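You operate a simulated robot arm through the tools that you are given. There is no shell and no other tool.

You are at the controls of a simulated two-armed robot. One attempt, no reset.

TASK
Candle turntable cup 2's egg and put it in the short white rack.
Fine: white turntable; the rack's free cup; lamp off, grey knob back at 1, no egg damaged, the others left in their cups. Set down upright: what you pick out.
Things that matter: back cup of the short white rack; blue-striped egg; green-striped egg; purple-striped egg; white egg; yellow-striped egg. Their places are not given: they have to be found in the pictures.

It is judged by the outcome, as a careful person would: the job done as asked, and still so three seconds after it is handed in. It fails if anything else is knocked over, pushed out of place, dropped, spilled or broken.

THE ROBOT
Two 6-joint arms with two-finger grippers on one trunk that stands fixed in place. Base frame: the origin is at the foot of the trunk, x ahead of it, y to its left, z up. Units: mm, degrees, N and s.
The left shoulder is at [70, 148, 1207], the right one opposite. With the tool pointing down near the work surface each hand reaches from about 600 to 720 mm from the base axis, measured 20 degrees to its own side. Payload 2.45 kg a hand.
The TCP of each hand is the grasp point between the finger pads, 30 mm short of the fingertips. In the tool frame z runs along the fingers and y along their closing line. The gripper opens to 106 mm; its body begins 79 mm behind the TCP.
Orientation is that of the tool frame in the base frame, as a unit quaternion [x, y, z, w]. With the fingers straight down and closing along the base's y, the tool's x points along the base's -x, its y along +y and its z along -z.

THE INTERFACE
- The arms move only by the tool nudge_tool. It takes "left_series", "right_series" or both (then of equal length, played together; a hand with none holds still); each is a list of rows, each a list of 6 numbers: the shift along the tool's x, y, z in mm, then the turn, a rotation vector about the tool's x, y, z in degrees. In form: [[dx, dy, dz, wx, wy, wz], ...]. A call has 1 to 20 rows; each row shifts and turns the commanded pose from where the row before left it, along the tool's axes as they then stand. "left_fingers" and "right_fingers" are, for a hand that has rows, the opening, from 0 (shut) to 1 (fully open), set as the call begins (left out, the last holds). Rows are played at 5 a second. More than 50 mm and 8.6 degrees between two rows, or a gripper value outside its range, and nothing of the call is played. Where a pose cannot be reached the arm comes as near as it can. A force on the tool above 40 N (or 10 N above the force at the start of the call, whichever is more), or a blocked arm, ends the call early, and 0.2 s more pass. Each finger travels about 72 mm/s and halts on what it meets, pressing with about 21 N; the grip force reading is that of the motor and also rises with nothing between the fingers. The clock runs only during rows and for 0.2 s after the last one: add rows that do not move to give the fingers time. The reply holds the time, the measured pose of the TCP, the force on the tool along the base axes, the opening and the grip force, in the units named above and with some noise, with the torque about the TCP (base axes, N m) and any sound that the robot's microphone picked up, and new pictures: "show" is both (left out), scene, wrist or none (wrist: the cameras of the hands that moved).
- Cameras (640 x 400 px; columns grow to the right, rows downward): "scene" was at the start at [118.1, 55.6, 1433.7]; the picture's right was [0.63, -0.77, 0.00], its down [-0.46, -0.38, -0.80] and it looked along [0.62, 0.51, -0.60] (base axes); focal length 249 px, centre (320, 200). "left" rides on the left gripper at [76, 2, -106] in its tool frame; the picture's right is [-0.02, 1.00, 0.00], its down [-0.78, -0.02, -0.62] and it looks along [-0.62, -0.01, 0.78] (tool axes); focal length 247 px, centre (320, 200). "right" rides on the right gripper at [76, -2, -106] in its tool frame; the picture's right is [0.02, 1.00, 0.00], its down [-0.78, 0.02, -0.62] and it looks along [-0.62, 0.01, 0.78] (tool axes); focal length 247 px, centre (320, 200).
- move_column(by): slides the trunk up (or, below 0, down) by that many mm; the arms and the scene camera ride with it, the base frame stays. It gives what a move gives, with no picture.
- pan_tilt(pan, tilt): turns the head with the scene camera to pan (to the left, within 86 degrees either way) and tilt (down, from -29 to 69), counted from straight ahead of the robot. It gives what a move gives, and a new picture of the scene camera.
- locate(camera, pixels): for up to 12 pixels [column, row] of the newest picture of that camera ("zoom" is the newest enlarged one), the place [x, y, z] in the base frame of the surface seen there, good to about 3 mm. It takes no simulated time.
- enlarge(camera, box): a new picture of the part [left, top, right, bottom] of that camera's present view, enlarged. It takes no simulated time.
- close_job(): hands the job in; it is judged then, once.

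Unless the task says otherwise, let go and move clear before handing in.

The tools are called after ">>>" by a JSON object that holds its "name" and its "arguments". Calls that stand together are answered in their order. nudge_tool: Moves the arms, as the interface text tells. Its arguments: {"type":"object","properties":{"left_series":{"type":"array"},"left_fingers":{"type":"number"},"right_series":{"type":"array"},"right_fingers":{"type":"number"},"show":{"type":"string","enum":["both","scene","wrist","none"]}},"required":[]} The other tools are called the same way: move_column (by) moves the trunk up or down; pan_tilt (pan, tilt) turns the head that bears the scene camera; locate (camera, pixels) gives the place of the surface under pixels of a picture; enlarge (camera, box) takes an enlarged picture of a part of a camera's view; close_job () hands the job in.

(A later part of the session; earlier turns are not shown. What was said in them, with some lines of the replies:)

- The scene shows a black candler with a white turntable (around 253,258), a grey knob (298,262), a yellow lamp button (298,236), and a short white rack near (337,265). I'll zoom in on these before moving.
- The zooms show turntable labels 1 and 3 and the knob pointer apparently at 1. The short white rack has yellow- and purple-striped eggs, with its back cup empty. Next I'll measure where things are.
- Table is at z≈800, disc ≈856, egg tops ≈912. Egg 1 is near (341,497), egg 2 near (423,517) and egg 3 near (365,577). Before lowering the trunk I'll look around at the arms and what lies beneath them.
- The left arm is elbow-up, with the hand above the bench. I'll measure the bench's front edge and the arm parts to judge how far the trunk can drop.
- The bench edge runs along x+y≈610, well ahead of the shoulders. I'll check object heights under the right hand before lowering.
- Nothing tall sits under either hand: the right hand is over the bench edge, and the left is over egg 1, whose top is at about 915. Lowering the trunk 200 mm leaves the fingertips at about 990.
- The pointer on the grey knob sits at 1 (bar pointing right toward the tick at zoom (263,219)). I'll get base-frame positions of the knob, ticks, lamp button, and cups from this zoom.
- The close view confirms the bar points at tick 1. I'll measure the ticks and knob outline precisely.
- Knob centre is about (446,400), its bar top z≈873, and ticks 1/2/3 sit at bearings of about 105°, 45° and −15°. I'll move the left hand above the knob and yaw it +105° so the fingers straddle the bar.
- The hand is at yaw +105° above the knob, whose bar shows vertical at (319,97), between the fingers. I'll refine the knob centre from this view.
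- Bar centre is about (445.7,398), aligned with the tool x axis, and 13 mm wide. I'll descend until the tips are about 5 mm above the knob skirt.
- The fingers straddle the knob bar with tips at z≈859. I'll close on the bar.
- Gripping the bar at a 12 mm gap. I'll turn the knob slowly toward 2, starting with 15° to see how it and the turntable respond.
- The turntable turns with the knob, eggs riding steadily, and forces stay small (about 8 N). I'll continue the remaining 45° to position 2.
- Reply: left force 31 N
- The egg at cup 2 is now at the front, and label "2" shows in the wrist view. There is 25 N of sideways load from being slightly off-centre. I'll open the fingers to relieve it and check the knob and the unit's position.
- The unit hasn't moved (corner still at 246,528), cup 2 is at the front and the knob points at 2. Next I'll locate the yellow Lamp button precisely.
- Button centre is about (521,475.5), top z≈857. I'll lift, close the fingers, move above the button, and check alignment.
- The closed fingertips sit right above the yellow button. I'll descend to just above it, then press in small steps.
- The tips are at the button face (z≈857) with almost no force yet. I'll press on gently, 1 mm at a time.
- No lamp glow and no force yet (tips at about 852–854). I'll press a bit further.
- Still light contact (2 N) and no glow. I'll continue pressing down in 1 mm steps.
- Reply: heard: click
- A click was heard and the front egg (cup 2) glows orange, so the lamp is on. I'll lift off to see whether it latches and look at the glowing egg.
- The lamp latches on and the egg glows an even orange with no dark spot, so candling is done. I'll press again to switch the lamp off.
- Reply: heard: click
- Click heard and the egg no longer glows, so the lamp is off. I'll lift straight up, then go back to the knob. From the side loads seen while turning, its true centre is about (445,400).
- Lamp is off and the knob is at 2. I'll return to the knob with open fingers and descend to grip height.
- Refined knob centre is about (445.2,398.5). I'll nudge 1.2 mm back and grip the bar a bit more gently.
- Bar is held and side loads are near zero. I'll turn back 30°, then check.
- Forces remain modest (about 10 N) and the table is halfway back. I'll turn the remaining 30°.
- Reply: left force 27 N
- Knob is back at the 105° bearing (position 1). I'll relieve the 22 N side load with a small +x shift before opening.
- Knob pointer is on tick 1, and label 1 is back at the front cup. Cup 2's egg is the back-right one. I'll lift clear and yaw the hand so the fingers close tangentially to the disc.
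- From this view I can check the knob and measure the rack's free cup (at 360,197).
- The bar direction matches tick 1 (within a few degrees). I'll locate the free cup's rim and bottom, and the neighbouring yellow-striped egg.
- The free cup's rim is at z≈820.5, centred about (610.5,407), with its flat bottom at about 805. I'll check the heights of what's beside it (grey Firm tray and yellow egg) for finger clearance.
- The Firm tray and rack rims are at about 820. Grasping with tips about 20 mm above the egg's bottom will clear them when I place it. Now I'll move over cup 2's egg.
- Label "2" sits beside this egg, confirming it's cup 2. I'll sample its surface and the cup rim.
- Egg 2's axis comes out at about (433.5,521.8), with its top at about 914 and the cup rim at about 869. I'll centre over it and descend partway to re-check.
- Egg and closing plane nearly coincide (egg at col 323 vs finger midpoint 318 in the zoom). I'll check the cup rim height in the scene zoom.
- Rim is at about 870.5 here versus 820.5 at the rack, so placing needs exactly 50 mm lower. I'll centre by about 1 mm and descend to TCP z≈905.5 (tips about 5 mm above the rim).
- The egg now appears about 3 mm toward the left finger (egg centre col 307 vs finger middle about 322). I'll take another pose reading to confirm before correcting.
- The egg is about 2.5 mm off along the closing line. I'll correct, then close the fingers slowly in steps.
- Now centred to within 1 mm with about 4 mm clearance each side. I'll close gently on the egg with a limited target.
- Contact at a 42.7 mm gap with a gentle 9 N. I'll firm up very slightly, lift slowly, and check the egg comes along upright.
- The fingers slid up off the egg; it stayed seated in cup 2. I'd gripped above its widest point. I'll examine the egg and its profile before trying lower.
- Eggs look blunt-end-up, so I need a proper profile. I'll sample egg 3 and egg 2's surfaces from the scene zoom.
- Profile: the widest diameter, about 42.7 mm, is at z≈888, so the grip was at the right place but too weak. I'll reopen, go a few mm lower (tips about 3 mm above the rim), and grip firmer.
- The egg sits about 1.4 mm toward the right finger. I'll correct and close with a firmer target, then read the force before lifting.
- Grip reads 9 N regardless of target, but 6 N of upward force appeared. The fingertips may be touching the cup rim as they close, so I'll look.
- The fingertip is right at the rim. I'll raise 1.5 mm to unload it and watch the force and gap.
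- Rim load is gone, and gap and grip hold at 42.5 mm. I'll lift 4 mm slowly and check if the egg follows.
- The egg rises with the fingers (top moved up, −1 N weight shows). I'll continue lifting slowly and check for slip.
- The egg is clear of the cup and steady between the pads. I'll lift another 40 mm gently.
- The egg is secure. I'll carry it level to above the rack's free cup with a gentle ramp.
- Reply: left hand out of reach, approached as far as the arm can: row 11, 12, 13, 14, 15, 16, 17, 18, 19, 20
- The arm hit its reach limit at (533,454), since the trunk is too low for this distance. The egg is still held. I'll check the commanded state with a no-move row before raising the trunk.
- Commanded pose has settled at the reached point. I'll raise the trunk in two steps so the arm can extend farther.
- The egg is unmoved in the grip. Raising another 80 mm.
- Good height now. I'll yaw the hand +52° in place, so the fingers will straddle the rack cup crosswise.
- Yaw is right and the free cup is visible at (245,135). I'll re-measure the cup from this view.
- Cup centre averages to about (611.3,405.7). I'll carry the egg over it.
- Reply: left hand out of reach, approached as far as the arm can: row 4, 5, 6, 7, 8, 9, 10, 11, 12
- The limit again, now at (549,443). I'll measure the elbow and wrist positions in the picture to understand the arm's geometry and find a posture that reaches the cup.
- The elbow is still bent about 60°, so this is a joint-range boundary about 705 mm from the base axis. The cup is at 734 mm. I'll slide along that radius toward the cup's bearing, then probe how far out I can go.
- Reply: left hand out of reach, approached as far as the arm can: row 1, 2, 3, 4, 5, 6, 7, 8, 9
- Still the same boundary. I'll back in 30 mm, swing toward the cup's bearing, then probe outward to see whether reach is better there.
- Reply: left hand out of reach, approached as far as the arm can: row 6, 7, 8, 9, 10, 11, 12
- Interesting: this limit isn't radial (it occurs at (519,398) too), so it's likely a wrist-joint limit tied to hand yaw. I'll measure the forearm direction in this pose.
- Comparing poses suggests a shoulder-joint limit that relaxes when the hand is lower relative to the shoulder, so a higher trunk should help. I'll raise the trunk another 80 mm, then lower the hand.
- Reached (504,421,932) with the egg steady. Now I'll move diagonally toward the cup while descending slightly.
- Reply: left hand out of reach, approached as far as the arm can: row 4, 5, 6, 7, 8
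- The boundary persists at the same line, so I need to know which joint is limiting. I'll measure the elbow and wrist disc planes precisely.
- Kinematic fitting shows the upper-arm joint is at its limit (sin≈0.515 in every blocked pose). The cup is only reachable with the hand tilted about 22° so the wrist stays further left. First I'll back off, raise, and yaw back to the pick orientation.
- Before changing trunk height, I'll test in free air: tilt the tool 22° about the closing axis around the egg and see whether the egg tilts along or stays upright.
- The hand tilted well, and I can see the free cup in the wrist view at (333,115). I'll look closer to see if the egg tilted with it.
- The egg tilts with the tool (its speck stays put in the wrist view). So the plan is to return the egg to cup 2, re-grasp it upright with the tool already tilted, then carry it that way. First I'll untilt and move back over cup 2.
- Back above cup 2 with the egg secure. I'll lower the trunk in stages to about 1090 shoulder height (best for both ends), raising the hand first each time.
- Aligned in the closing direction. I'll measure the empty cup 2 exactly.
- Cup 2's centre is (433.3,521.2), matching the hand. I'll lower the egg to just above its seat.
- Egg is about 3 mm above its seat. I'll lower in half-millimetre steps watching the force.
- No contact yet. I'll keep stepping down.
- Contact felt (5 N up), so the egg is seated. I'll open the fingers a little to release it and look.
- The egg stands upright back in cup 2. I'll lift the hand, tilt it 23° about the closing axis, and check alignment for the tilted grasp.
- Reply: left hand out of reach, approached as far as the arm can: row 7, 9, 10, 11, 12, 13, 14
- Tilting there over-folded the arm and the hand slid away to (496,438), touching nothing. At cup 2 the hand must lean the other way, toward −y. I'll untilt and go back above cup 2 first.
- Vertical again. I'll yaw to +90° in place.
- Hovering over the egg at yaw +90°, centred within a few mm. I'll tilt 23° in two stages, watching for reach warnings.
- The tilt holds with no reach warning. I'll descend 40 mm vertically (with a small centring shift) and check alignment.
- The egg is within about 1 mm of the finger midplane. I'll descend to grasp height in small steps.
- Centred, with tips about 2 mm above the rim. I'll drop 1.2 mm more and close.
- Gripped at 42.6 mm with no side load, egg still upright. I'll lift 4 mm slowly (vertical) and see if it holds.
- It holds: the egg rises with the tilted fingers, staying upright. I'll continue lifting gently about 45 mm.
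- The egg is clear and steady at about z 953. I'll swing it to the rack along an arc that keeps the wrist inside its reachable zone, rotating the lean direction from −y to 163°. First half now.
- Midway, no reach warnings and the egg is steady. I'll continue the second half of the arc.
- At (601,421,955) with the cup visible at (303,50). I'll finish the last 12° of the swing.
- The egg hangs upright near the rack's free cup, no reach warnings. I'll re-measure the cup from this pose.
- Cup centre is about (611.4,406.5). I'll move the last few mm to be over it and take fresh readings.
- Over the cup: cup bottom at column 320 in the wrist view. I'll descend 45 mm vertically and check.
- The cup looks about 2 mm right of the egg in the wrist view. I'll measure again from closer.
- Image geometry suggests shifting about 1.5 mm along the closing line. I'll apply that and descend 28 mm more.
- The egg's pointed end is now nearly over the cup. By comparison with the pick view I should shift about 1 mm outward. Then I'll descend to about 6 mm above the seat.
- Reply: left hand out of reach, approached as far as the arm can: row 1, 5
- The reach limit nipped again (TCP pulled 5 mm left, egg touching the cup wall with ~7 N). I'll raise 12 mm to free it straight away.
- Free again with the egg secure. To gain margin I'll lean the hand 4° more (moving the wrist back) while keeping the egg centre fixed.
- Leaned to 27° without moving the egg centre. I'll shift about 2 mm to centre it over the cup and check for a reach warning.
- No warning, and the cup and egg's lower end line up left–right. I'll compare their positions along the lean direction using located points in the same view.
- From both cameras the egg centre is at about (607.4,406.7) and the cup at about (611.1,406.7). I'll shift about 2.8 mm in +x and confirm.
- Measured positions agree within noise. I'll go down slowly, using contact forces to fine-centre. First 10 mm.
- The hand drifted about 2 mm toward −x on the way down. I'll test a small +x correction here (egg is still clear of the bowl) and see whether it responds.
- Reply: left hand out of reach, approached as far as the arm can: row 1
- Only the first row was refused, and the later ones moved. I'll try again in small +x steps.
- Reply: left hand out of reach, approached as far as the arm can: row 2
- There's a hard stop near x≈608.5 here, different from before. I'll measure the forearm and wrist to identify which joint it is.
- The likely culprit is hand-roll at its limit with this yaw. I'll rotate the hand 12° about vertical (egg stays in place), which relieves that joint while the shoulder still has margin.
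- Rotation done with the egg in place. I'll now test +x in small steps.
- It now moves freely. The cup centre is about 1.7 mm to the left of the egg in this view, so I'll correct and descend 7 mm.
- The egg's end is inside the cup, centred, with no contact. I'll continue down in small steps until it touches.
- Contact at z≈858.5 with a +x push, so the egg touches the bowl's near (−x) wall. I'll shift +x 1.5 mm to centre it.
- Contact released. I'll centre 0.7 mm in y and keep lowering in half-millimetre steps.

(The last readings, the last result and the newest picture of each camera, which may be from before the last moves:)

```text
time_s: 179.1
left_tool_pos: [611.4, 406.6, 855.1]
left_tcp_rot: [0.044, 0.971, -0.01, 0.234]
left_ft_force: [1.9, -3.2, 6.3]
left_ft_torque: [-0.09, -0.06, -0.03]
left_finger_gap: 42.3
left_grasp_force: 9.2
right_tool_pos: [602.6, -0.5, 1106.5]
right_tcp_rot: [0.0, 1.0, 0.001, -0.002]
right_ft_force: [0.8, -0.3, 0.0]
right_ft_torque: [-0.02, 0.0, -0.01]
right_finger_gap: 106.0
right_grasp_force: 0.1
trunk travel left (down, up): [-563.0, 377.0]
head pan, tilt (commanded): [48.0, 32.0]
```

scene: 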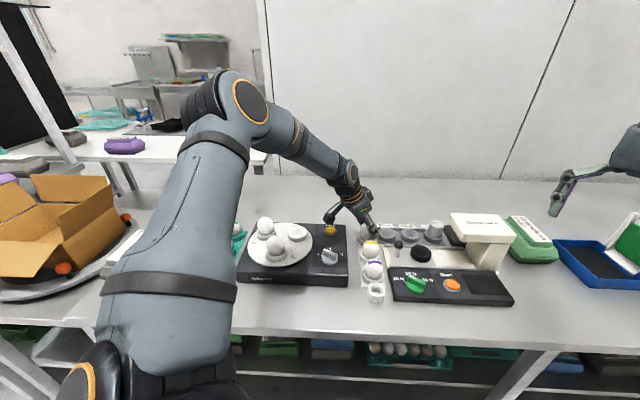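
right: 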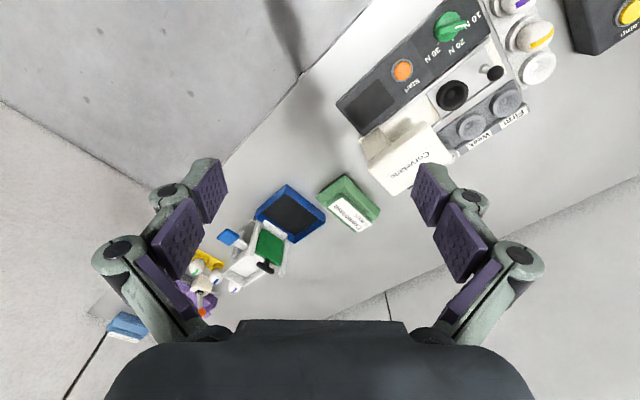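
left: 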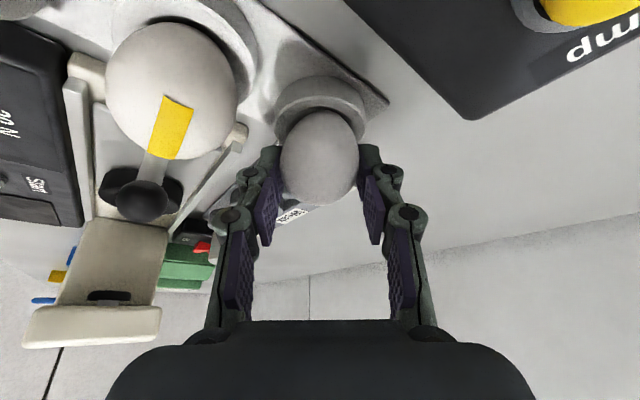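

Close to the seat (z≈855.5) with a mild push toward +x/−y. I'll shift 1 mm in −y, 0.5 mm in +x and continue.

>>> {"name": "nudge_tool", "arguments": {"left_series": [[-0.22, -0.5, 0.11, 0, 0, 0], [-0.22, -0.5, 0.11, 0, 0, 0], [0, 0, 0, 0, 0, 0]], "show": "none"}}

>>> {"name": "nudge_tool", "arguments": {"left_series": [[0.23, 0, 0.44, 0, 0, 0], [0, 0, 0, 0, 0, 0]], "show": "none"}}

>>> {"name": "nudge_tool", "arguments": {"left_series": [[0, 0, 0, 0, 0, 0]], "show": "wrist"}}

>>> {"name": "enlarge", "arguments": {"camera": "scene", "box": [340, 205, 388, 245]}}

>>> {"name": "enlarge", "arguments": {"camera": "left", "box": [240, 80, 400, 180]}}

```text
time_s: 179.9
left_tool_pos: [611.9, 406.0, 855.1]
left_tcp_rot: [0.044, 0.971, -0.011, 0.236]
left_ft_force: [-0.2, 5.2, 8.0]
left_ft_torque: [0.12, -0.02, 0.05]
left_finger_gap: 42.4
left_grasp_force: 9.1
right_tool_pos: [603.2, 1.3, 1106.4]
right_tcp_rot: [-0.001, 1.0, 0.0, 0.0]
right_ft_force: [0.2, 0.8, -0.6]
right_ft_torque: [0.05, -0.03, 0.03]
right_finger_gap: 106.0
right_grasp_force: 0.0
trunk travel left (down, up): [-563.0, 377.0]
head pan, tilt (commanded): [48.0, 32.0]
```

```text
time_s: 180.5
left_tool_pos: [613.0, 405.4, 854.3]
left_tcp_rot: [0.045, 0.971, -0.011, 0.236]
left_ft_force: [2.2, 7.7, 7.9]
left_ft_torque: [0.16, -0.1, -0.02]
left_finger_gap: 42.5
left_grasp_force: 9.0
right_tool_pos: [602.4, 1.7, 1106.9]
right_tcp_rot: [0.0, 1.0, 0.001, 0.0]
right_ft_force: [-0.6, -0.1, -0.4]
right_ft_torque: [0.01, 0.01, -0.03]
right_finger_gap: 106.2
right_grasp_force: 0.0
trunk travel left (down, up): [-563.0, 377.0]
head pan, tilt (commanded): [48.0, 32.0]
```

```text
time_s: 180.9
left_tool_pos: [612.2, 406.1, 854.8]
left_tcp_rot: [0.043, 0.971, -0.01, 0.235]
left_ft_force: [2.2, 6.6, 7.3]
left_ft_torque: [0.19, -0.08, -0.01]
left_finger_gap: 42.5
left_grasp_force: 9.0
right_tool_pos: [602.0, 1.7, 1105.2]
right_tcp_rot: [0.0, 1.0, 0.0, 0.001]
right_ft_force: [0.1, 0.9, 0.3]
right_ft_torque: [0.04, 0.02, -0.01]
right_finger_gap: 106.2
right_grasp_force: 0.1
trunk travel left (down, up): [-563.0, 377.0]
head pan, tilt (commanded): [48.0, 32.0]
```

left: 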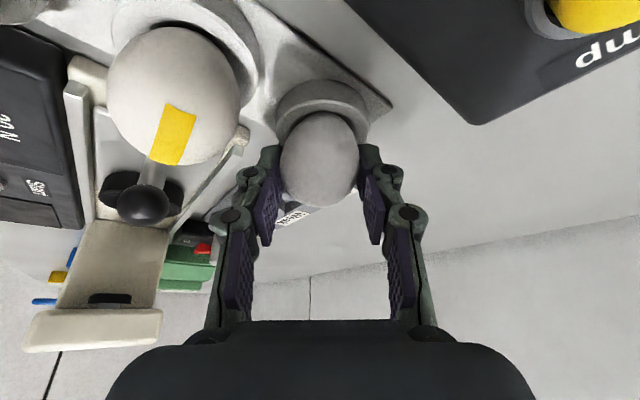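

```text
10.00 times, centred on (364, 225) of scene
```

zoom: 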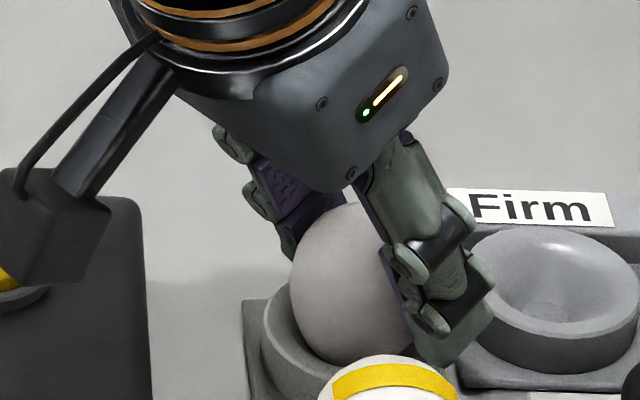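

```text
4.00 times, centred on (320, 130) of left
```

zoom: 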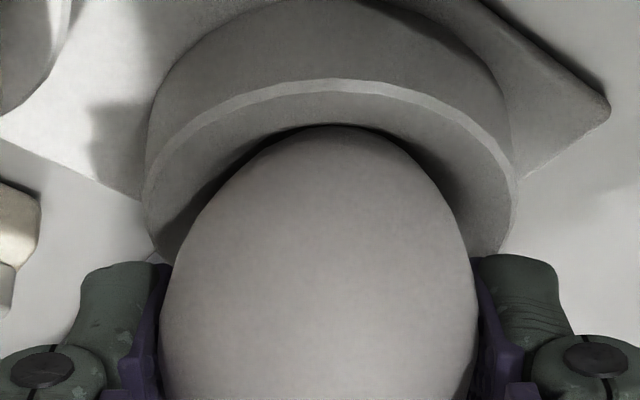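

The y push flipped to +6.6 N, so the centre is about 0.6 mm back. I'll balance that.

>>> {"name": "nudge_tool", "arguments": {"left_series": [[-0.15, 0.6, 0.08, 0, 0, 0], [0, 0, 0, 0, 0, 0]], "show": "none"}}

>>> {"name": "nudge_tool", "arguments": {"left_series": [[0, 0, 0, 0, 0, 0]], "show": "none"}}

```text
time_s: 181.5
left_tool_pos: [611.0, 406.0, 854.7]
left_tcp_rot: [0.043, 0.971, -0.01, 0.235]
left_ft_force: [1.3, 6.4, 7.4]
left_ft_torque: [0.17, -0.07, -0.02]
left_finger_gap: 42.0
left_grasp_force: 8.8
right_tool_pos: [602.6, 1.9, 1106.4]
right_tcp_rot: [0.0, 1.0, -0.001, 0.0]
right_ft_force: [-0.1, 0.0, 0.0]
right_ft_torque: [-0.05, 0.0, 0.01]
right_finger_gap: 106.0
right_grasp_force: 0.0
trunk travel left (down, up): [-563.0, 377.0]
head pan, tilt (commanded): [48.0, 32.0]
```

```text
time_s: 181.9
left_tool_pos: [610.9, 406.8, 854.6]
left_tcp_rot: [0.043, 0.971, -0.011, 0.235]
left_ft_force: [1.4, 5.8, 7.5]
left_ft_torque: [0.15, -0.05, -0.02]
left_finger_gap: 42.4
left_grasp_force: 8.6
right_tool_pos: [602.4, 1.1, 1106.9]
right_tcp_rot: [0.0, 1.0, 0.0, -0.001]
right_ft_force: [-0.2, -0.4, 0.2]
right_ft_torque: [0.02, 0.03, -0.01]
right_finger_gap: 106.0
right_grasp_force: 0.1
trunk travel left (down, up): [-563.0, 377.0]
head pan, tilt (commanded): [48.0, 32.0]
```

>>> {"name": "nudge_tool", "arguments": {"left_series": [[-0.1, 0.6, 0.05, 0, 0, 0], [0, 0, 0, 0, 0, 0]], "show": "none"}}

>>> {"name": "nudge_tool", "arguments": {"left_series": [[0, 0, 0, 0, 0, 0]], "show": "none"}}

```text
time_s: 182.5
left_tool_pos: [612.2, 406.0, 853.5]
left_tcp_rot: [0.043, 0.971, -0.01, 0.236]
left_ft_force: [-1.9, 6.5, 7.1]
left_ft_torque: [0.17, 0.04, -0.01]
left_finger_gap: 42.5
left_grasp_force: 8.8
right_tool_pos: [602.8, 1.3, 1106.8]
right_tcp_rot: [0.0, 1.0, 0.0, 0.0]
right_ft_force: [0.0, -0.4, 0.0]
right_ft_torque: [0.0, -0.03, 0.01]
right_finger_gap: 105.9
right_grasp_force: 0.0
trunk travel left (down, up): [-563.0, 377.0]
head pan, tilt (commanded): [48.0, 32.0]
```

```text
time_s: 182.9
left_tool_pos: [611.2, 406.2, 853.7]
left_tcp_rot: [0.043, 0.971, -0.011, 0.236]
left_ft_force: [-2.9, 6.2, 6.3]
left_ft_torque: [0.21, 0.04, 0.01]
left_finger_gap: 42.5
left_grasp_force: 8.9
right_tool_pos: [602.9, 0.7, 1105.4]
right_tcp_rot: [-0.001, 1.0, 0.0, 0.001]
right_ft_force: [-1.0, -0.2, 0.1]
right_ft_torque: [-0.02, 0.04, -0.03]
right_finger_gap: 106.0
right_grasp_force: 0.1
trunk travel left (down, up): [-563.0, 377.0]
head pan, tilt (commanded): [48.0, 32.0]
```

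>>> {"name": "enlarge", "arguments": {"camera": "left", "box": [240, 100, 320, 160]}}

>>> {"name": "enlarge", "arguments": {"camera": "left", "box": [320, 100, 400, 160]}}

>>> {"name": "enlarge", "arguments": {"camera": "scene", "box": [350, 215, 382, 240]}}

```text
6.67 times, centred on (280, 130) of left
```

zoom: 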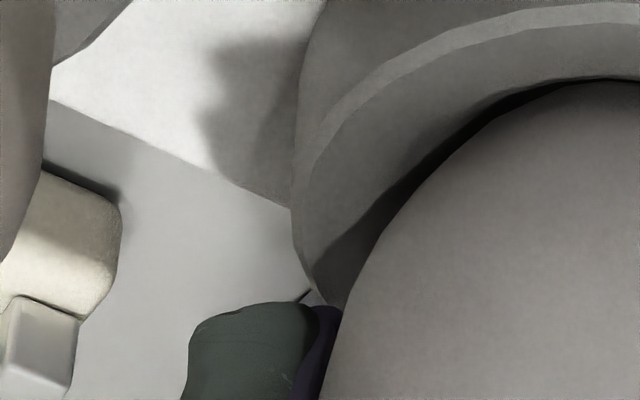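

```text
6.67 times, centred on (360, 130) of left
```

zoom: 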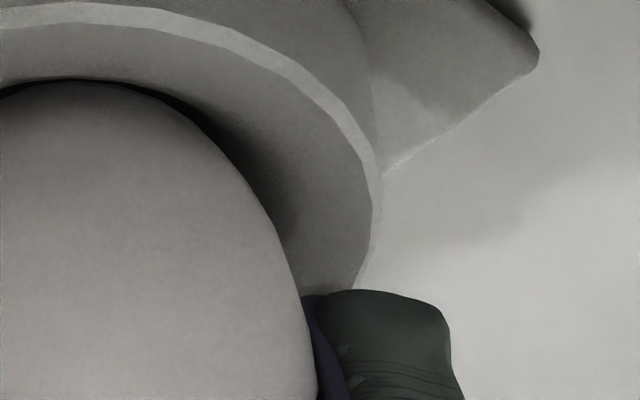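

```text
16.00 times, centred on (366, 228) of scene
```

zoom: 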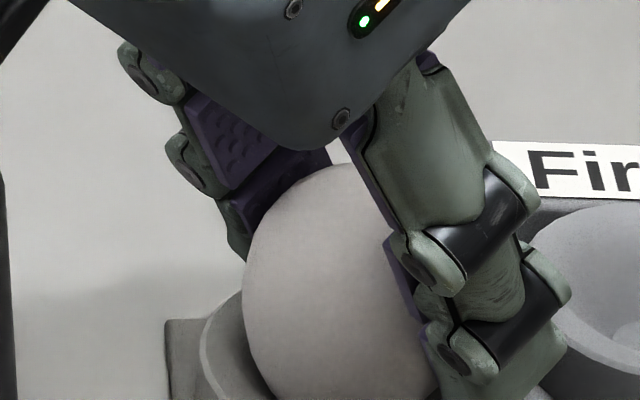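

I'll raise 1 mm to unload and see the residual forces.

>>> {"name": "nudge_tool", "arguments": {"left_series": [[-0.23, 0, -0.44, 0, 0, 0], [-0.23, 0, -0.44, 0, 0, 0], [0, 0, 0, 0, 0, 0]], "show": "none"}}

>>> {"name": "nudge_tool", "arguments": {"left_series": [[0, 0, 0, 0, 0, 0]], "show": "none"}}

```text
time_s: 183.7
left_tool_pos: [611.6, 407.3, 854.2]
left_tcp_rot: [0.043, 0.971, -0.01, 0.234]
left_ft_force: [-1.4, 1.2, -0.3]
left_ft_torque: [-0.01, 0.03, 0.0]
left_finger_gap: 42.1
left_grasp_force: 8.9
right_tool_pos: [604.3, -0.5, 1105.2]
right_tcp_rot: [0.001, 1.0, 0.0, 0.001]
right_ft_force: [-0.1, -0.4, 0.5]
right_ft_torque: [0.03, 0.01, -0.01]
right_finger_gap: 105.8
right_grasp_force: 0.1
trunk travel left (down, up): [-563.0, 377.0]
head pan, tilt (commanded): [48.0, 32.0]
```

```text
time_s: 184.1
left_tool_pos: [612.8, 405.8, 854.9]
left_tcp_rot: [0.043, 0.971, -0.011, 0.235]
left_ft_force: [-0.9, 0.2, -0.5]
left_ft_torque: [0.0, 0.05, -0.02]
left_finger_gap: 42.3
left_grasp_force: 9.0
right_tool_pos: [603.7, 0.0, 1105.4]
right_tcp_rot: [-0.001, 1.0, 0.0, 0.0]
right_ft_force: [0.2, 0.1, -0.2]
right_ft_torque: [-0.04, -0.01, -0.03]
right_finger_gap: 106.4
right_grasp_force: 0.0
trunk travel left (down, up): [-563.0, 377.0]
head pan, tilt (commanded): [48.0, 32.0]
```

Unloaded: the egg is within 1 mm of its seat. I'll raise 2 mm, untilt the hand by 3° to make the egg more upright, then lower again.

>>> {"name": "nudge_tool", "arguments": {"left_series": [[-0.46, 0, -0.89, 0, 0, 0], [-0.46, 0, -0.89, 0, 0, 0], [-0.29, 0, 0.12, 0, 1, 0], [-0.29, 0, 0.12, 0, 1, 0], [-0.29, 0, 0.12, 0, 1, 0], [0, 0, 0, 0, 0, 0]], "show": "wrist"}}

>>> {"name": "enlarge", "arguments": {"camera": "left", "box": [240, 80, 400, 180]}}

>>> {"name": "enlarge", "arguments": {"camera": "scene", "box": [340, 205, 388, 245]}}

```text
time_s: 185.5
left_tool_pos: [613.2, 407.1, 856.6]
left_tcp_rot: [0.043, 0.977, -0.009, 0.209]
left_ft_force: [0.9, -0.1, -0.3]
left_ft_torque: [-0.01, -0.02, 0.04]
left_finger_gap: 42.3
left_grasp_force: 9.0
right_tool_pos: [602.7, 1.0, 1106.3]
right_tcp_rot: [0.0, 1.0, 0.0, 0.0]
right_ft_force: [0.8, 0.1, -0.2]
right_ft_torque: [-0.02, 0.03, -0.02]
right_finger_gap: 106.0
right_grasp_force: 0.1
trunk travel left (down, up): [-563.0, 377.0]
head pan, tilt (commanded): [48.0, 32.0]
```

left: 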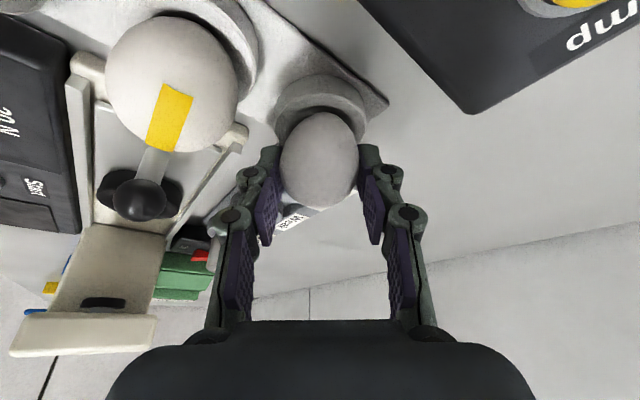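

```text
4.00 times, centred on (320, 130) of left
```

zoom: 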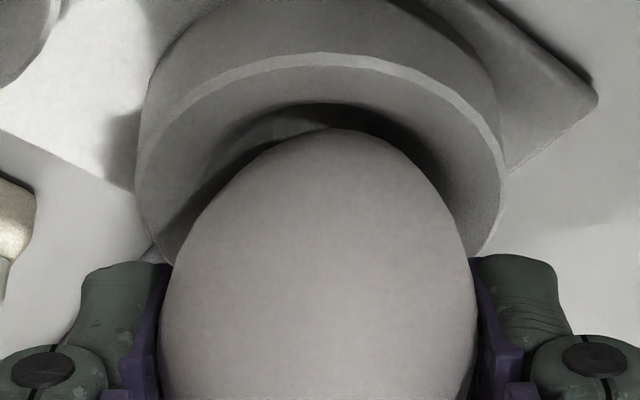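

```text
10.00 times, centred on (364, 225) of scene
```

zoom: 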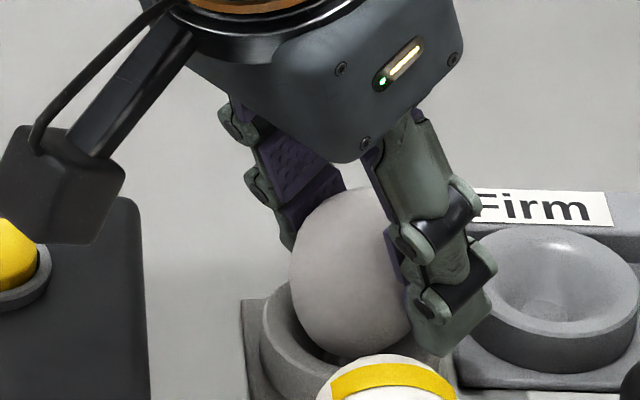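

Now at 24° lean, no forces. Lowering gently to the seat.

>>> {"name": "nudge_tool", "arguments": {"left_series": [[0.2, -0.2, 0.46, 0, 0, 0], [0.2, 0, 0.46, 0, 0, 0], [0.2, 0, 0.46, 0, 0, 0], [0, 0, 0, 0, 0, 0]], "show": "none"}}

>>> {"name": "nudge_tool", "arguments": {"left_series": [[0.2, 0, 0.46, 0, 0, 0], [0, 0, 0, 0, 0, 0]], "show": "none"}}

>>> {"name": "nudge_tool", "arguments": {"left_series": [[0, 0, 0, 0, 0, 0]], "show": "none"}}

```text
time_s: 186.5
left_tool_pos: [614.2, 405.8, 855.8]
left_tcp_rot: [0.043, 0.977, -0.009, 0.209]
left_ft_force: [1.0, -1.4, -0.9]
left_ft_torque: [-0.01, 0.01, 0.03]
left_finger_gap: 42.1
left_grasp_force: 9.1
right_tool_pos: [604.5, 1.2, 1105.3]
right_tcp_rot: [0.0, 1.0, 0.001, 0.0]
right_ft_force: [1.1, 0.2, -0.2]
right_ft_torque: [0.0, 0.02, 0.01]
right_finger_gap: 106.0
right_grasp_force: 0.0
trunk travel left (down, up): [-563.0, 377.0]
head pan, tilt (commanded): [48.0, 32.0]
```

```text
time_s: 187.1
left_tool_pos: [614.1, 406.5, 855.8]
left_tcp_rot: [0.044, 0.977, -0.009, 0.209]
left_ft_force: [-0.9, -0.7, -0.7]
left_ft_torque: [0.0, 0.02, -0.02]
left_finger_gap: 42.2
left_grasp_force: 9.7
right_tool_pos: [603.4, 1.3, 1106.2]
right_tcp_rot: [0.0, 1.0, 0.0, 0.0]
right_ft_force: [1.3, 0.5, -0.1]
right_ft_torque: [-0.03, 0.01, 0.0]
right_finger_gap: 106.1
right_grasp_force: 0.0
trunk travel left (down, up): [-563.0, 377.0]
head pan, tilt (commanded): [48.0, 32.0]
```

```text
time_s: 187.5
left_tool_pos: [614.4, 406.6, 854.9]
left_tcp_rot: [0.043, 0.977, -0.009, 0.209]
left_ft_force: [-0.6, 0.7, -0.4]
left_ft_torque: [0.01, -0.01, -0.02]
left_finger_gap: 42.4
left_grasp_force: 9.1
right_tool_pos: [604.5, 0.8, 1106.2]
right_tcp_rot: [-0.001, 1.0, 0.001, -0.001]
right_ft_force: [-0.1, -0.5, 0.1]
right_ft_torque: [-0.01, 0.0, -0.03]
right_finger_gap: 106.2
right_grasp_force: 0.0
trunk travel left (down, up): [-563.0, 377.0]
head pan, tilt (commanded): [48.0, 32.0]
```

>>> {"name": "nudge_tool", "arguments": {"left_series": [[0.2, 0, 0.46, 0, 0, 0], [0, 0, 0, 0, 0, 0]], "show": "none"}}

>>> {"name": "nudge_tool", "arguments": {"left_series": [[0.2, 0, 0.46, 0, 0, 0], [0, 0, 0, 0, 0, 0]], "show": "none"}}

>>> {"name": "nudge_tool", "arguments": {"left_series": [[0.2, 0, 0.46, 0, 0, 0], [0, 0, 0, 0, 0, 0]], "show": "none"}}

```text
time_s: 188.1
left_tool_pos: [613.8, 406.1, 855.1]
left_tcp_rot: [0.045, 0.977, -0.01, 0.209]
left_ft_force: [-1.5, -1.0, -0.1]
left_ft_torque: [-0.07, 0.0, 0.0]
left_finger_gap: 42.3
left_grasp_force: 9.5
right_tool_pos: [604.3, 0.6, 1105.1]
right_tcp_rot: [0.0, 1.0, 0.0, 0.0]
right_ft_force: [0.1, 0.1, 0.7]
right_ft_torque: [0.02, 0.0, 0.01]
right_finger_gap: 105.9
right_grasp_force: 0.1
trunk travel left (down, up): [-563.0, 377.0]
head pan, tilt (commanded): [48.0, 32.0]
```

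```text
time_s: 188.7
left_tool_pos: [614.9, 406.5, 854.3]
left_tcp_rot: [0.045, 0.977, -0.01, 0.209]
left_ft_force: [-1.1, -2.8, 2.6]
left_ft_torque: [-0.08, -0.01, 0.02]
left_finger_gap: 42.2
left_grasp_force: 9.1
right_tool_pos: [602.8, 0.1, 1106.3]
right_tcp_rot: [0.0, 1.0, 0.0, -0.001]
right_ft_force: [0.9, 0.1, 0.5]
right_ft_torque: [0.0, -0.01, 0.02]
right_finger_gap: 106.0
right_grasp_force: 0.1
trunk travel left (down, up): [-563.0, 377.0]
head pan, tilt (commanded): [48.0, 32.0]
```

```text
time_s: 189.3
left_tool_pos: [613.3, 405.7, 853.5]
left_tcp_rot: [0.044, 0.977, -0.008, 0.211]
left_ft_force: [-0.3, -1.9, 5.3]
left_ft_torque: [-0.04, -0.02, -0.01]
left_finger_gap: 42.4
left_grasp_force: 9.1
right_tool_pos: [602.8, -0.1, 1105.6]
right_tcp_rot: [-0.001, 1.0, 0.001, 0.0]
right_ft_force: [-0.5, -0.9, -0.4]
right_ft_torque: [0.01, -0.01, -0.01]
right_finger_gap: 105.9
right_grasp_force: 0.1
trunk travel left (down, up): [-563.0, 377.0]
head pan, tilt (commanded): [48.0, 32.0]
```

Clean vertical contact (5 N up, little sideways): seated. I'll look once more, then open the fingers slightly.

>>> {"name": "nudge_tool", "arguments": {"left_series": [[0, 0, 0, 0, 0, 0], [0, 0, 0, 0, 0, 0], [0, 0, 0, 0, 0, 0], [0, 0, 0, 0, 0, 0]], "left_fingers": 0.44, "show": "wrist"}}

>>> {"name": "enlarge", "arguments": {"camera": "left", "box": [240, 80, 400, 180]}}

>>> {"name": "enlarge", "arguments": {"camera": "scene", "box": [340, 205, 388, 245]}}

```text
time_s: 190.3
left_tool_pos: [614.6, 405.4, 853.0]
left_tcp_rot: [0.044, 0.977, -0.01, 0.21]
left_ft_force: [0.4, -0.5, 0.0]
left_ft_torque: [0.03, -0.03, 0.05]
left_finger_gap: 46.8
left_grasp_force: 0.1
right_tool_pos: [603.0, 1.3, 1105.7]
right_tcp_rot: [-0.001, 1.0, 0.0, -0.001]
right_ft_force: [0.8, -0.5, -0.3]
right_ft_torque: [0.03, 0.0, 0.0]
right_finger_gap: 105.8
right_grasp_force: 0.0
trunk travel left (down, up): [-563.0, 377.0]
head pan, tilt (commanded): [48.0, 32.0]
```

left: 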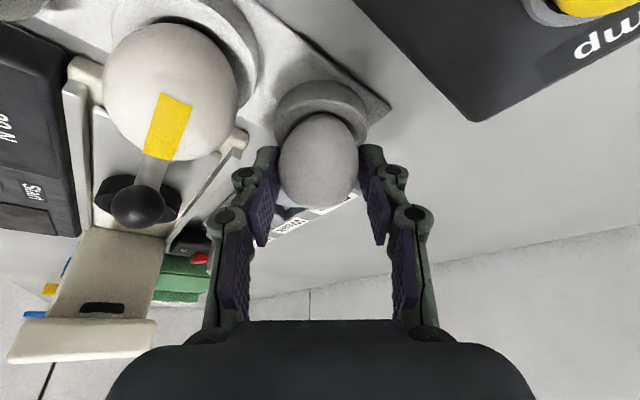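

```text
4.00 times, centred on (320, 130) of left
```

zoom: 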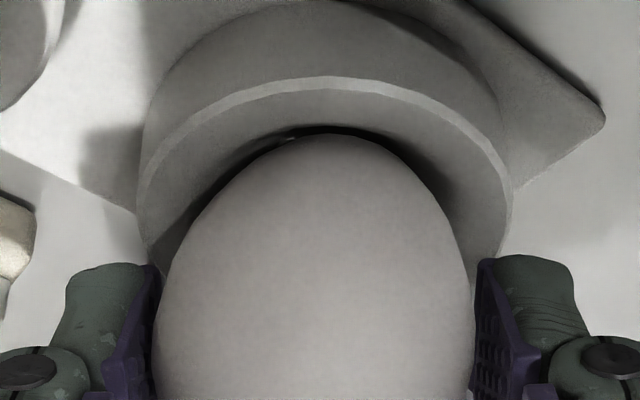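

```text
10.00 times, centred on (364, 225) of scene
```

zoom: 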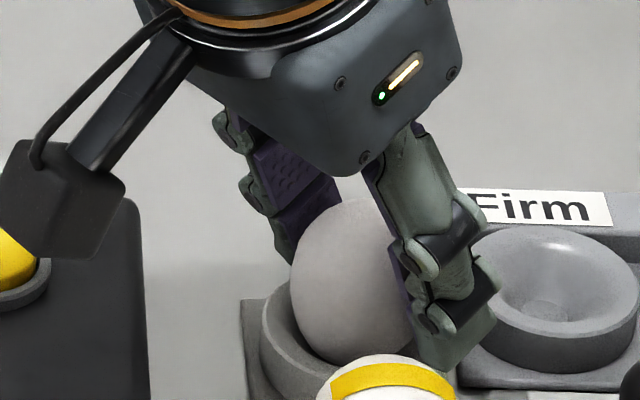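

The egg stands in the cup on its own. I'll open a bit more and retreat straight up.

>>> {"name": "nudge_tool", "arguments": {"left_series": [[0, 0, 0, 0, 0, 0], [0, 0, 0, 0, 0, 0], [0, 0, 0, 0, 0, 0]], "left_fingers": 0.53, "show": "wrist"}}

>>> {"name": "enlarge", "arguments": {"camera": "left", "box": [240, 80, 400, 180]}}

```text
time_s: 191.1
left_tool_pos: [614.1, 407.5, 854.1]
left_tcp_rot: [0.044, 0.977, -0.01, 0.209]
left_ft_force: [0.0, 0.9, 0.2]
left_ft_torque: [-0.01, -0.01, -0.03]
left_finger_gap: 56.2
left_grasp_force: 0.1
right_tool_pos: [603.1, 2.0, 1106.1]
right_tcp_rot: [-0.001, 1.0, 0.0, 0.0]
right_ft_force: [0.1, 0.1, 0.6]
right_ft_torque: [0.01, 0.0, 0.01]
right_finger_gap: 106.3
right_grasp_force: 0.0
trunk travel left (down, up): [-563.0, 377.0]
head pan, tilt (commanded): [48.0, 32.0]
```

left: 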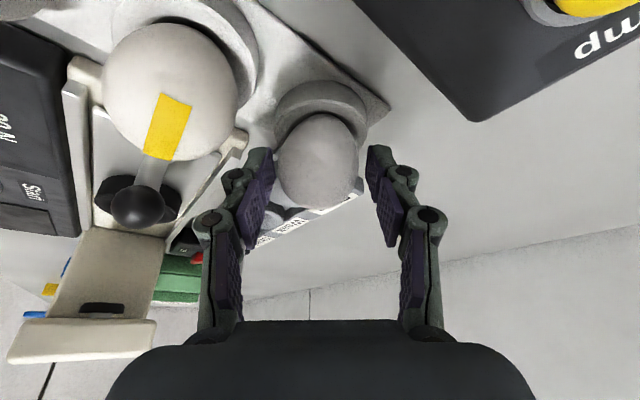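

```text
4.00 times, centred on (320, 130) of left
```

zoom: 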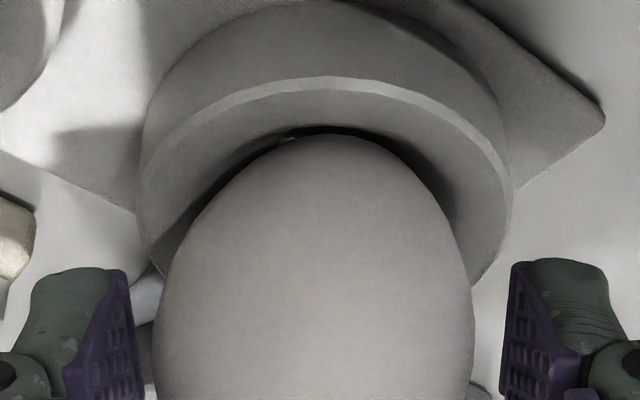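

Both fingers are clear. I'll retreat along the tool's own axis so the fingers slide straight off.

>>> {"name": "nudge_tool", "arguments": {"left_series": [[0, 0, -2, 0, 0, 0], [0, 0, -3, 0, 0, 0], [0, 0, -5, 0, 0, 0], [0, 0, -6, 0, 0, 0], [0, 0, -8, 0, 0, 0], [0, 0, -10, 0, 0, 0], [0, 0, -12, 0, 0, 0], [0, 0, -12, 0, 0, 0], [0, 0, -12, 0, 0, 0], [0, 0, 0, 0, 0, 0]], "show": "both"}}

>>> {"name": "enlarge", "arguments": {"camera": "left", "box": [240, 70, 400, 170]}}

>>> {"name": "enlarge", "arguments": {"camera": "scene", "box": [330, 200, 410, 250]}}

```text
time_s: 193.3
left_tool_pos: [584.4, 409.1, 915.6]
left_tcp_rot: [0.044, 0.977, -0.009, 0.209]
left_ft_force: [0.2, 0.3, -0.4]
left_ft_torque: [0.01, 0.04, -0.04]
left_finger_gap: 56.1
left_grasp_force: 0.0
right_tool_pos: [602.5, 0.9, 1105.2]
right_tcp_rot: [0.0, 1.0, -0.001, 0.001]
right_ft_force: [0.8, -1.0, -0.2]
right_ft_torque: [0.02, 0.0, 0.01]
right_finger_gap: 106.0
right_grasp_force: 0.0
trunk travel left (down, up): [-563.0, 377.0]
head pan, tilt (commanded): [48.0, 32.0]
```

scene: 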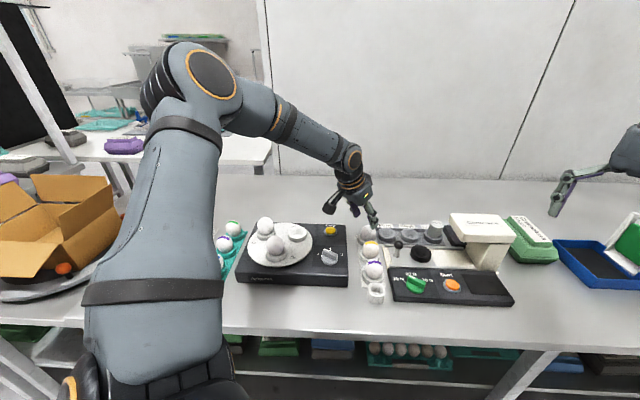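
left: 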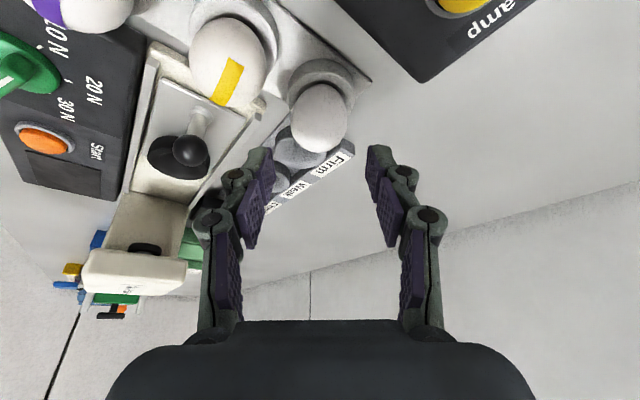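

```text
4.00 times, centred on (320, 120) of left
```

zoom: 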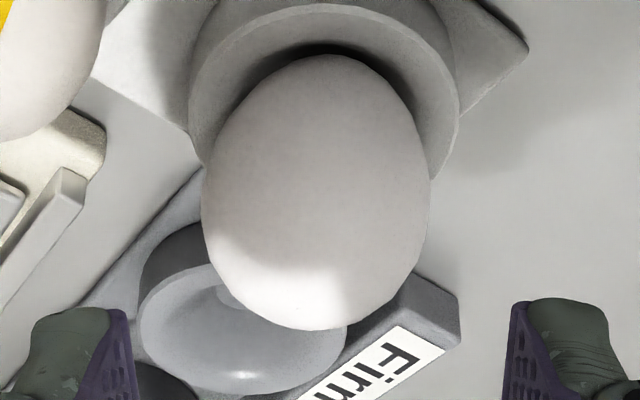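

```text
8.00 times, centred on (370, 225) of scene
```

zoom: 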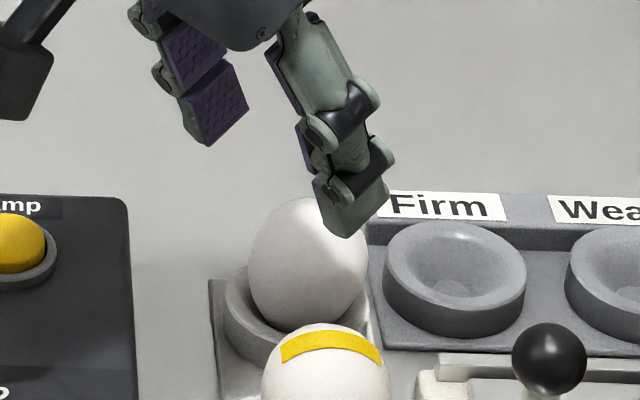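

The egg sits in the rack's back cup. I'll retreat further and inspect its uprightness.

>>> {"name": "nudge_tool", "arguments": {"left_series": [[0, 0, -15, 0, 0, 0], [0, 0, -15, 0, 0, 0], [5, 0, -15, 0, 0, 0], [10, 0, -15, 0, 0, 0], [10, 0, -10, 0, 0, 0], [0, 0, 0, 0, 0, 0]], "show": "both"}}

>>> {"name": "enlarge", "arguments": {"camera": "scene", "box": [342, 210, 406, 250]}}

>>> {"name": "enlarge", "arguments": {"camera": "left", "box": [240, 40, 400, 140]}}

```text
time_s: 194.7
left_tool_pos: [533.7, 414.0, 969.9]
left_tcp_rot: [0.044, 0.977, -0.009, 0.208]
left_ft_force: [-0.2, -0.1, 0.3]
left_ft_torque: [0.04, 0.01, -0.01]
left_finger_gap: 56.3
left_grasp_force: 0.0
right_tool_pos: [603.9, 0.5, 1106.6]
right_tcp_rot: [0.0, 1.0, 0.0, 0.001]
right_ft_force: [0.6, 0.0, -0.2]
right_ft_torque: [-0.01, 0.0, 0.01]
right_finger_gap: 105.9
right_grasp_force: 0.1
trunk travel left (down, up): [-563.0, 377.0]
head pan, tilt (commanded): [48.0, 32.0]
```

scene: 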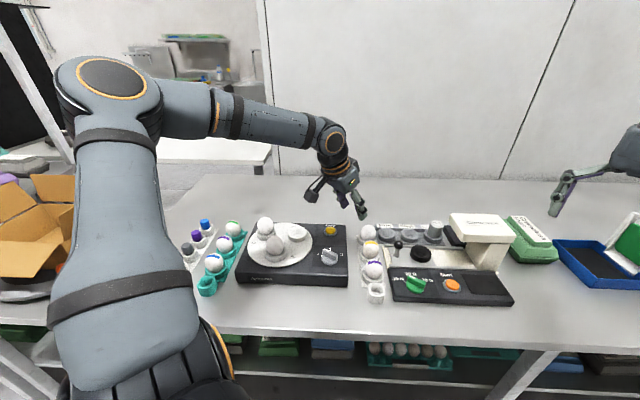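
left: 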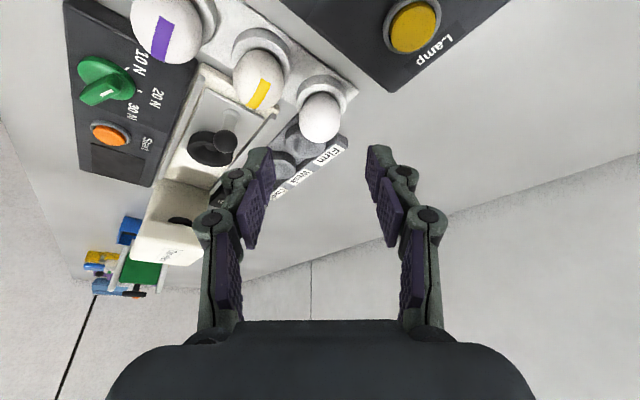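

```text
10.00 times, centred on (374, 230) of scene
```

zoom: 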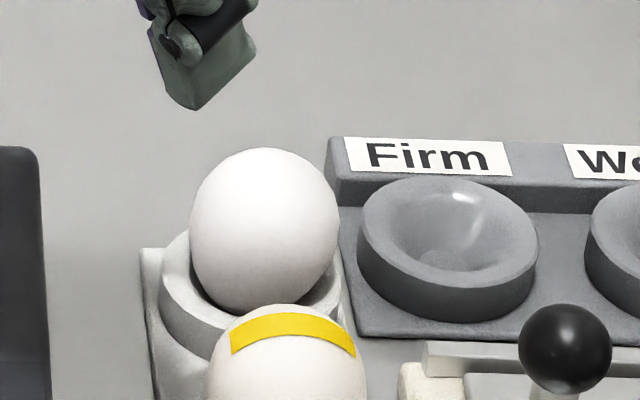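

```text
4.00 times, centred on (320, 90) of left
```

zoom: 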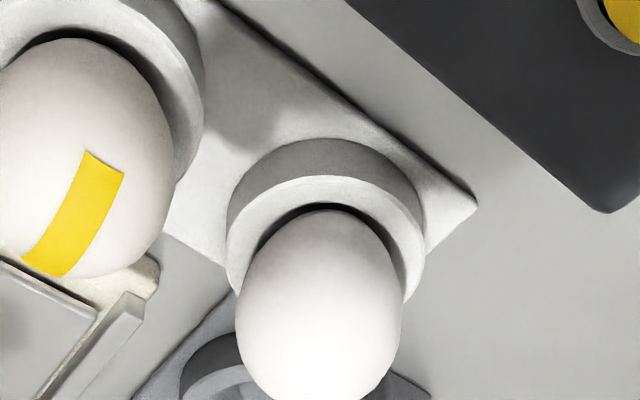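

The egg stands upright in the back cup. I'll check the knob, lamp, other eggs and neighbours.

>>> {"name": "enlarge", "arguments": {"camera": "scene", "box": [225, 200, 385, 300]}}

>>> {"name": "enlarge", "arguments": {"camera": "scene", "box": [350, 200, 520, 310]}}

>>> {"name": "enlarge", "arguments": {"camera": "scene", "box": [160, 205, 256, 300]}}

```text
4.00 times, centred on (305, 250) of scene
```

zoom: 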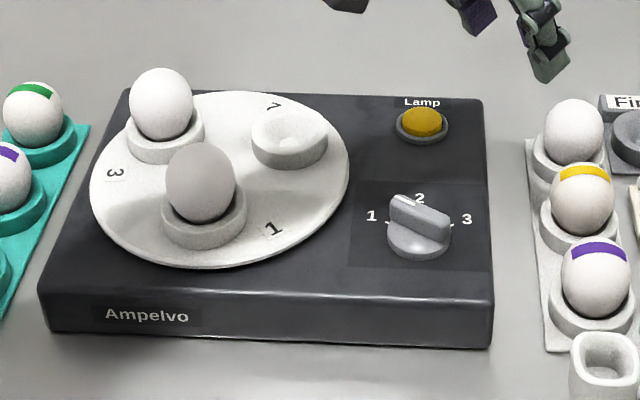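

```text
3.64 times, centred on (435, 255) of scene
```

zoom: 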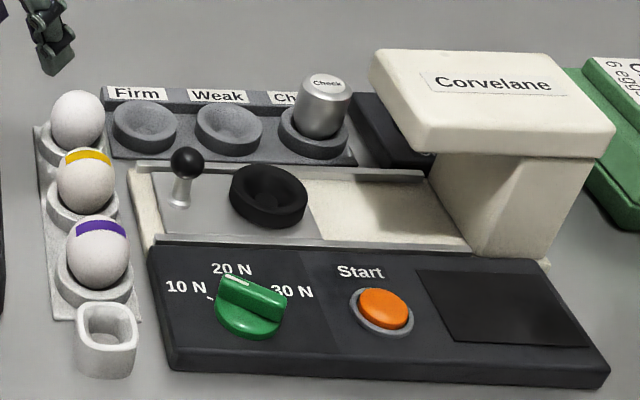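

```text
4.21 times, centred on (208, 252) of scene
```

zoom: 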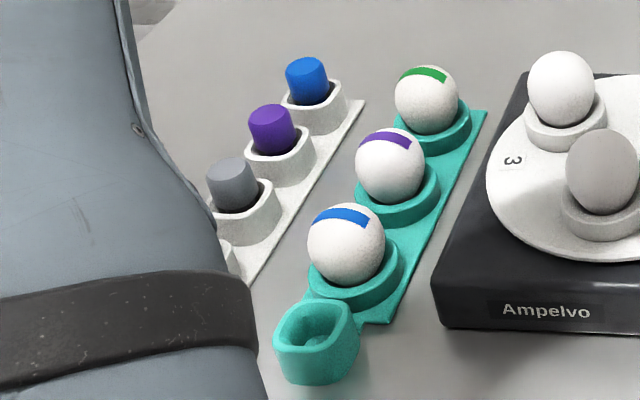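

All other eggs, the rack, the tester and the unit look untouched. The knob is at 1 and the lamp is off. I'll do a quick numeric check of the egg's uprightness, then move the hand well clear.

>>> {"name": "enlarge", "arguments": {"camera": "scene", "box": [350, 215, 398, 245]}}

>>> {"name": "locate", "arguments": {"camera": "zoom", "pixels": [[240, 100], [200, 120], [280, 120], [240, 140], [165, 180], [320, 180], [240, 180], [240, 230], [190, 230], [300, 230], [240, 270], [240, 80]]}}

>>> {"name": "nudge_tool", "arguments": {"left_series": [[8, 0, -12, 0, 0, 0], [12, 0, -12, 0, 0, 0], [12, 0, -12, 0, 0, 0], [12, 0, -12, 0, 0, 0], [0, 0, 0, 0, 0, 0]], "show": "both"}}

```text
13.33 times, centred on (374, 230) of scene
```

zoom: 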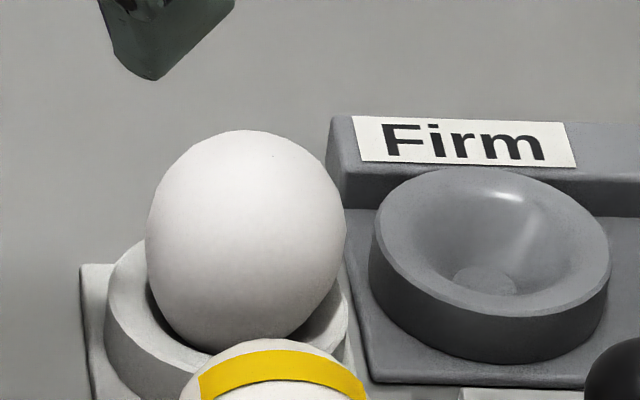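

```text
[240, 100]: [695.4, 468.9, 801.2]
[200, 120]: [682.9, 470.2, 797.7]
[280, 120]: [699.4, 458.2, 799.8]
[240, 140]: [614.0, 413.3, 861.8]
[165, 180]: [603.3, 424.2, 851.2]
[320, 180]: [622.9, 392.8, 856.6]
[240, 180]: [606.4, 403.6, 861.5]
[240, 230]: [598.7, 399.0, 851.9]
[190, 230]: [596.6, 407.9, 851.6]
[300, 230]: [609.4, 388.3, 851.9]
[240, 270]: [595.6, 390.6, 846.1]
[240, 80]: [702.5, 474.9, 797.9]
```

```text
time_s: 195.9
left_tool_pos: [484.8, 414.0, 994.0]
left_tcp_rot: [0.044, 0.977, -0.009, 0.209]
left_ft_force: [0.0, 0.3, -0.6]
left_ft_torque: [0.01, 0.01, 0.01]
left_finger_gap: 56.3
left_grasp_force: 0.0
left hand out of reach, approached as far as the arm can: row 4
right_tool_pos: [603.8, 0.6, 1105.7]
right_tcp_rot: [0.0, 1.0, 0.0, 0.0]
right_ft_force: [0.2, 0.9, -0.2]
right_ft_torque: [0.0, 0.02, -0.01]
right_finger_gap: 106.2
right_grasp_force: 0.0
trunk travel left (down, up): [-563.0, 377.0]
head pan, tilt (commanded): [48.0, 32.0]
```

scene: 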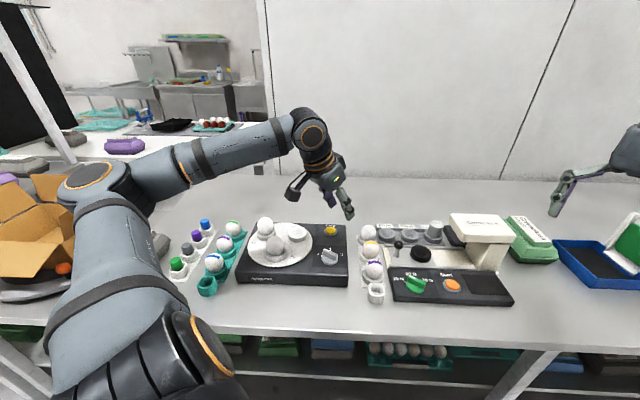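
left: 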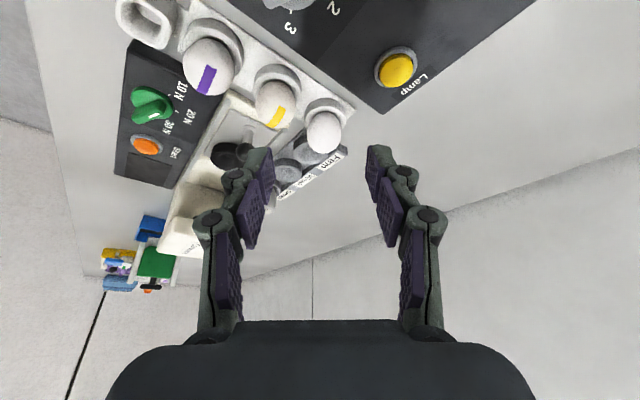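

The egg top measures about (610,408,864), straight above the cup centre within a few mm, so it's upright. One last close look at the knob and lamp.

>>> {"name": "enlarge", "arguments": {"camera": "scene", "box": [306, 220, 354, 270]}}

>>> {"name": "enlarge", "arguments": {"camera": "scene", "box": [236, 205, 396, 305]}}

```text
8.00 times, centred on (330, 245) of scene
```

zoom: 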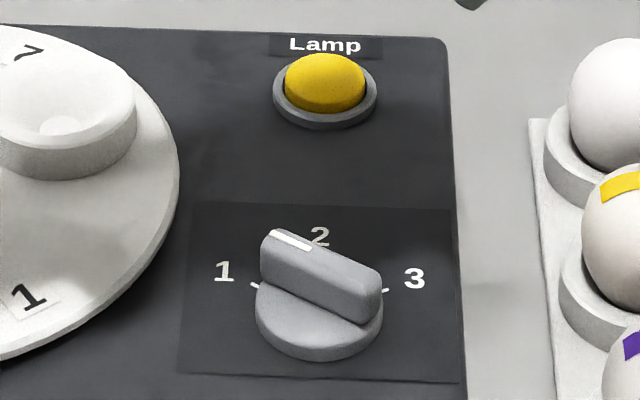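

```text
4.00 times, centred on (316, 255) of scene
```

zoom: 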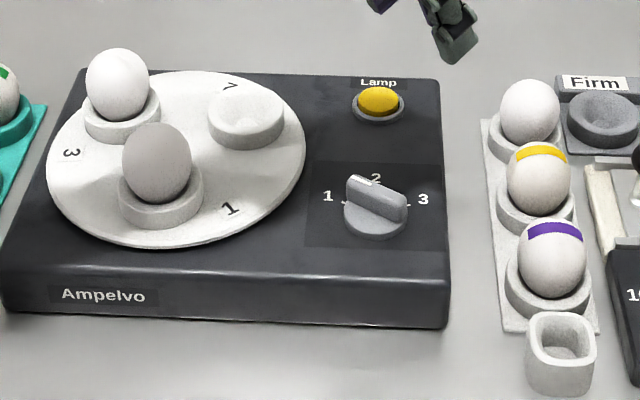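

The knob pointer matches position 1, the lamp is unlit, and eggs 1 and 3 are in their cups. Cup 2's egg stands in the rack's back cup, and the hand is clear. I'm handing in the job.

>>> {"name": "close_job", "arguments": {}}

```text
The job is handed in.
```

I candled cup 2's egg and placed it upright in the back (free) cup of the short white rack, then handed the job in.

- **Candling:** With the knob at 2 and the lamp on, the egg glowed an even orange with no dark spots.
- **Controls:** The lamp is off and the grey knob is back at 1.
- **Other eggs and equipment:** The remaining turntable eggs and the striped eggs are still in their cups, and nothing appeared to have moved. I saw no damage and heard no crack.
- **Extra handling:** The fingers slipped off the egg once while it was in its cup. It also went back into cup 2 once, because the arm could only reach the rack with the hand tilted. On the way into the rack cup it touched the bowl wall with about 8 N.
- **Final position:** The egg leans about 6 degrees in its cup by my estimate from the pictures.
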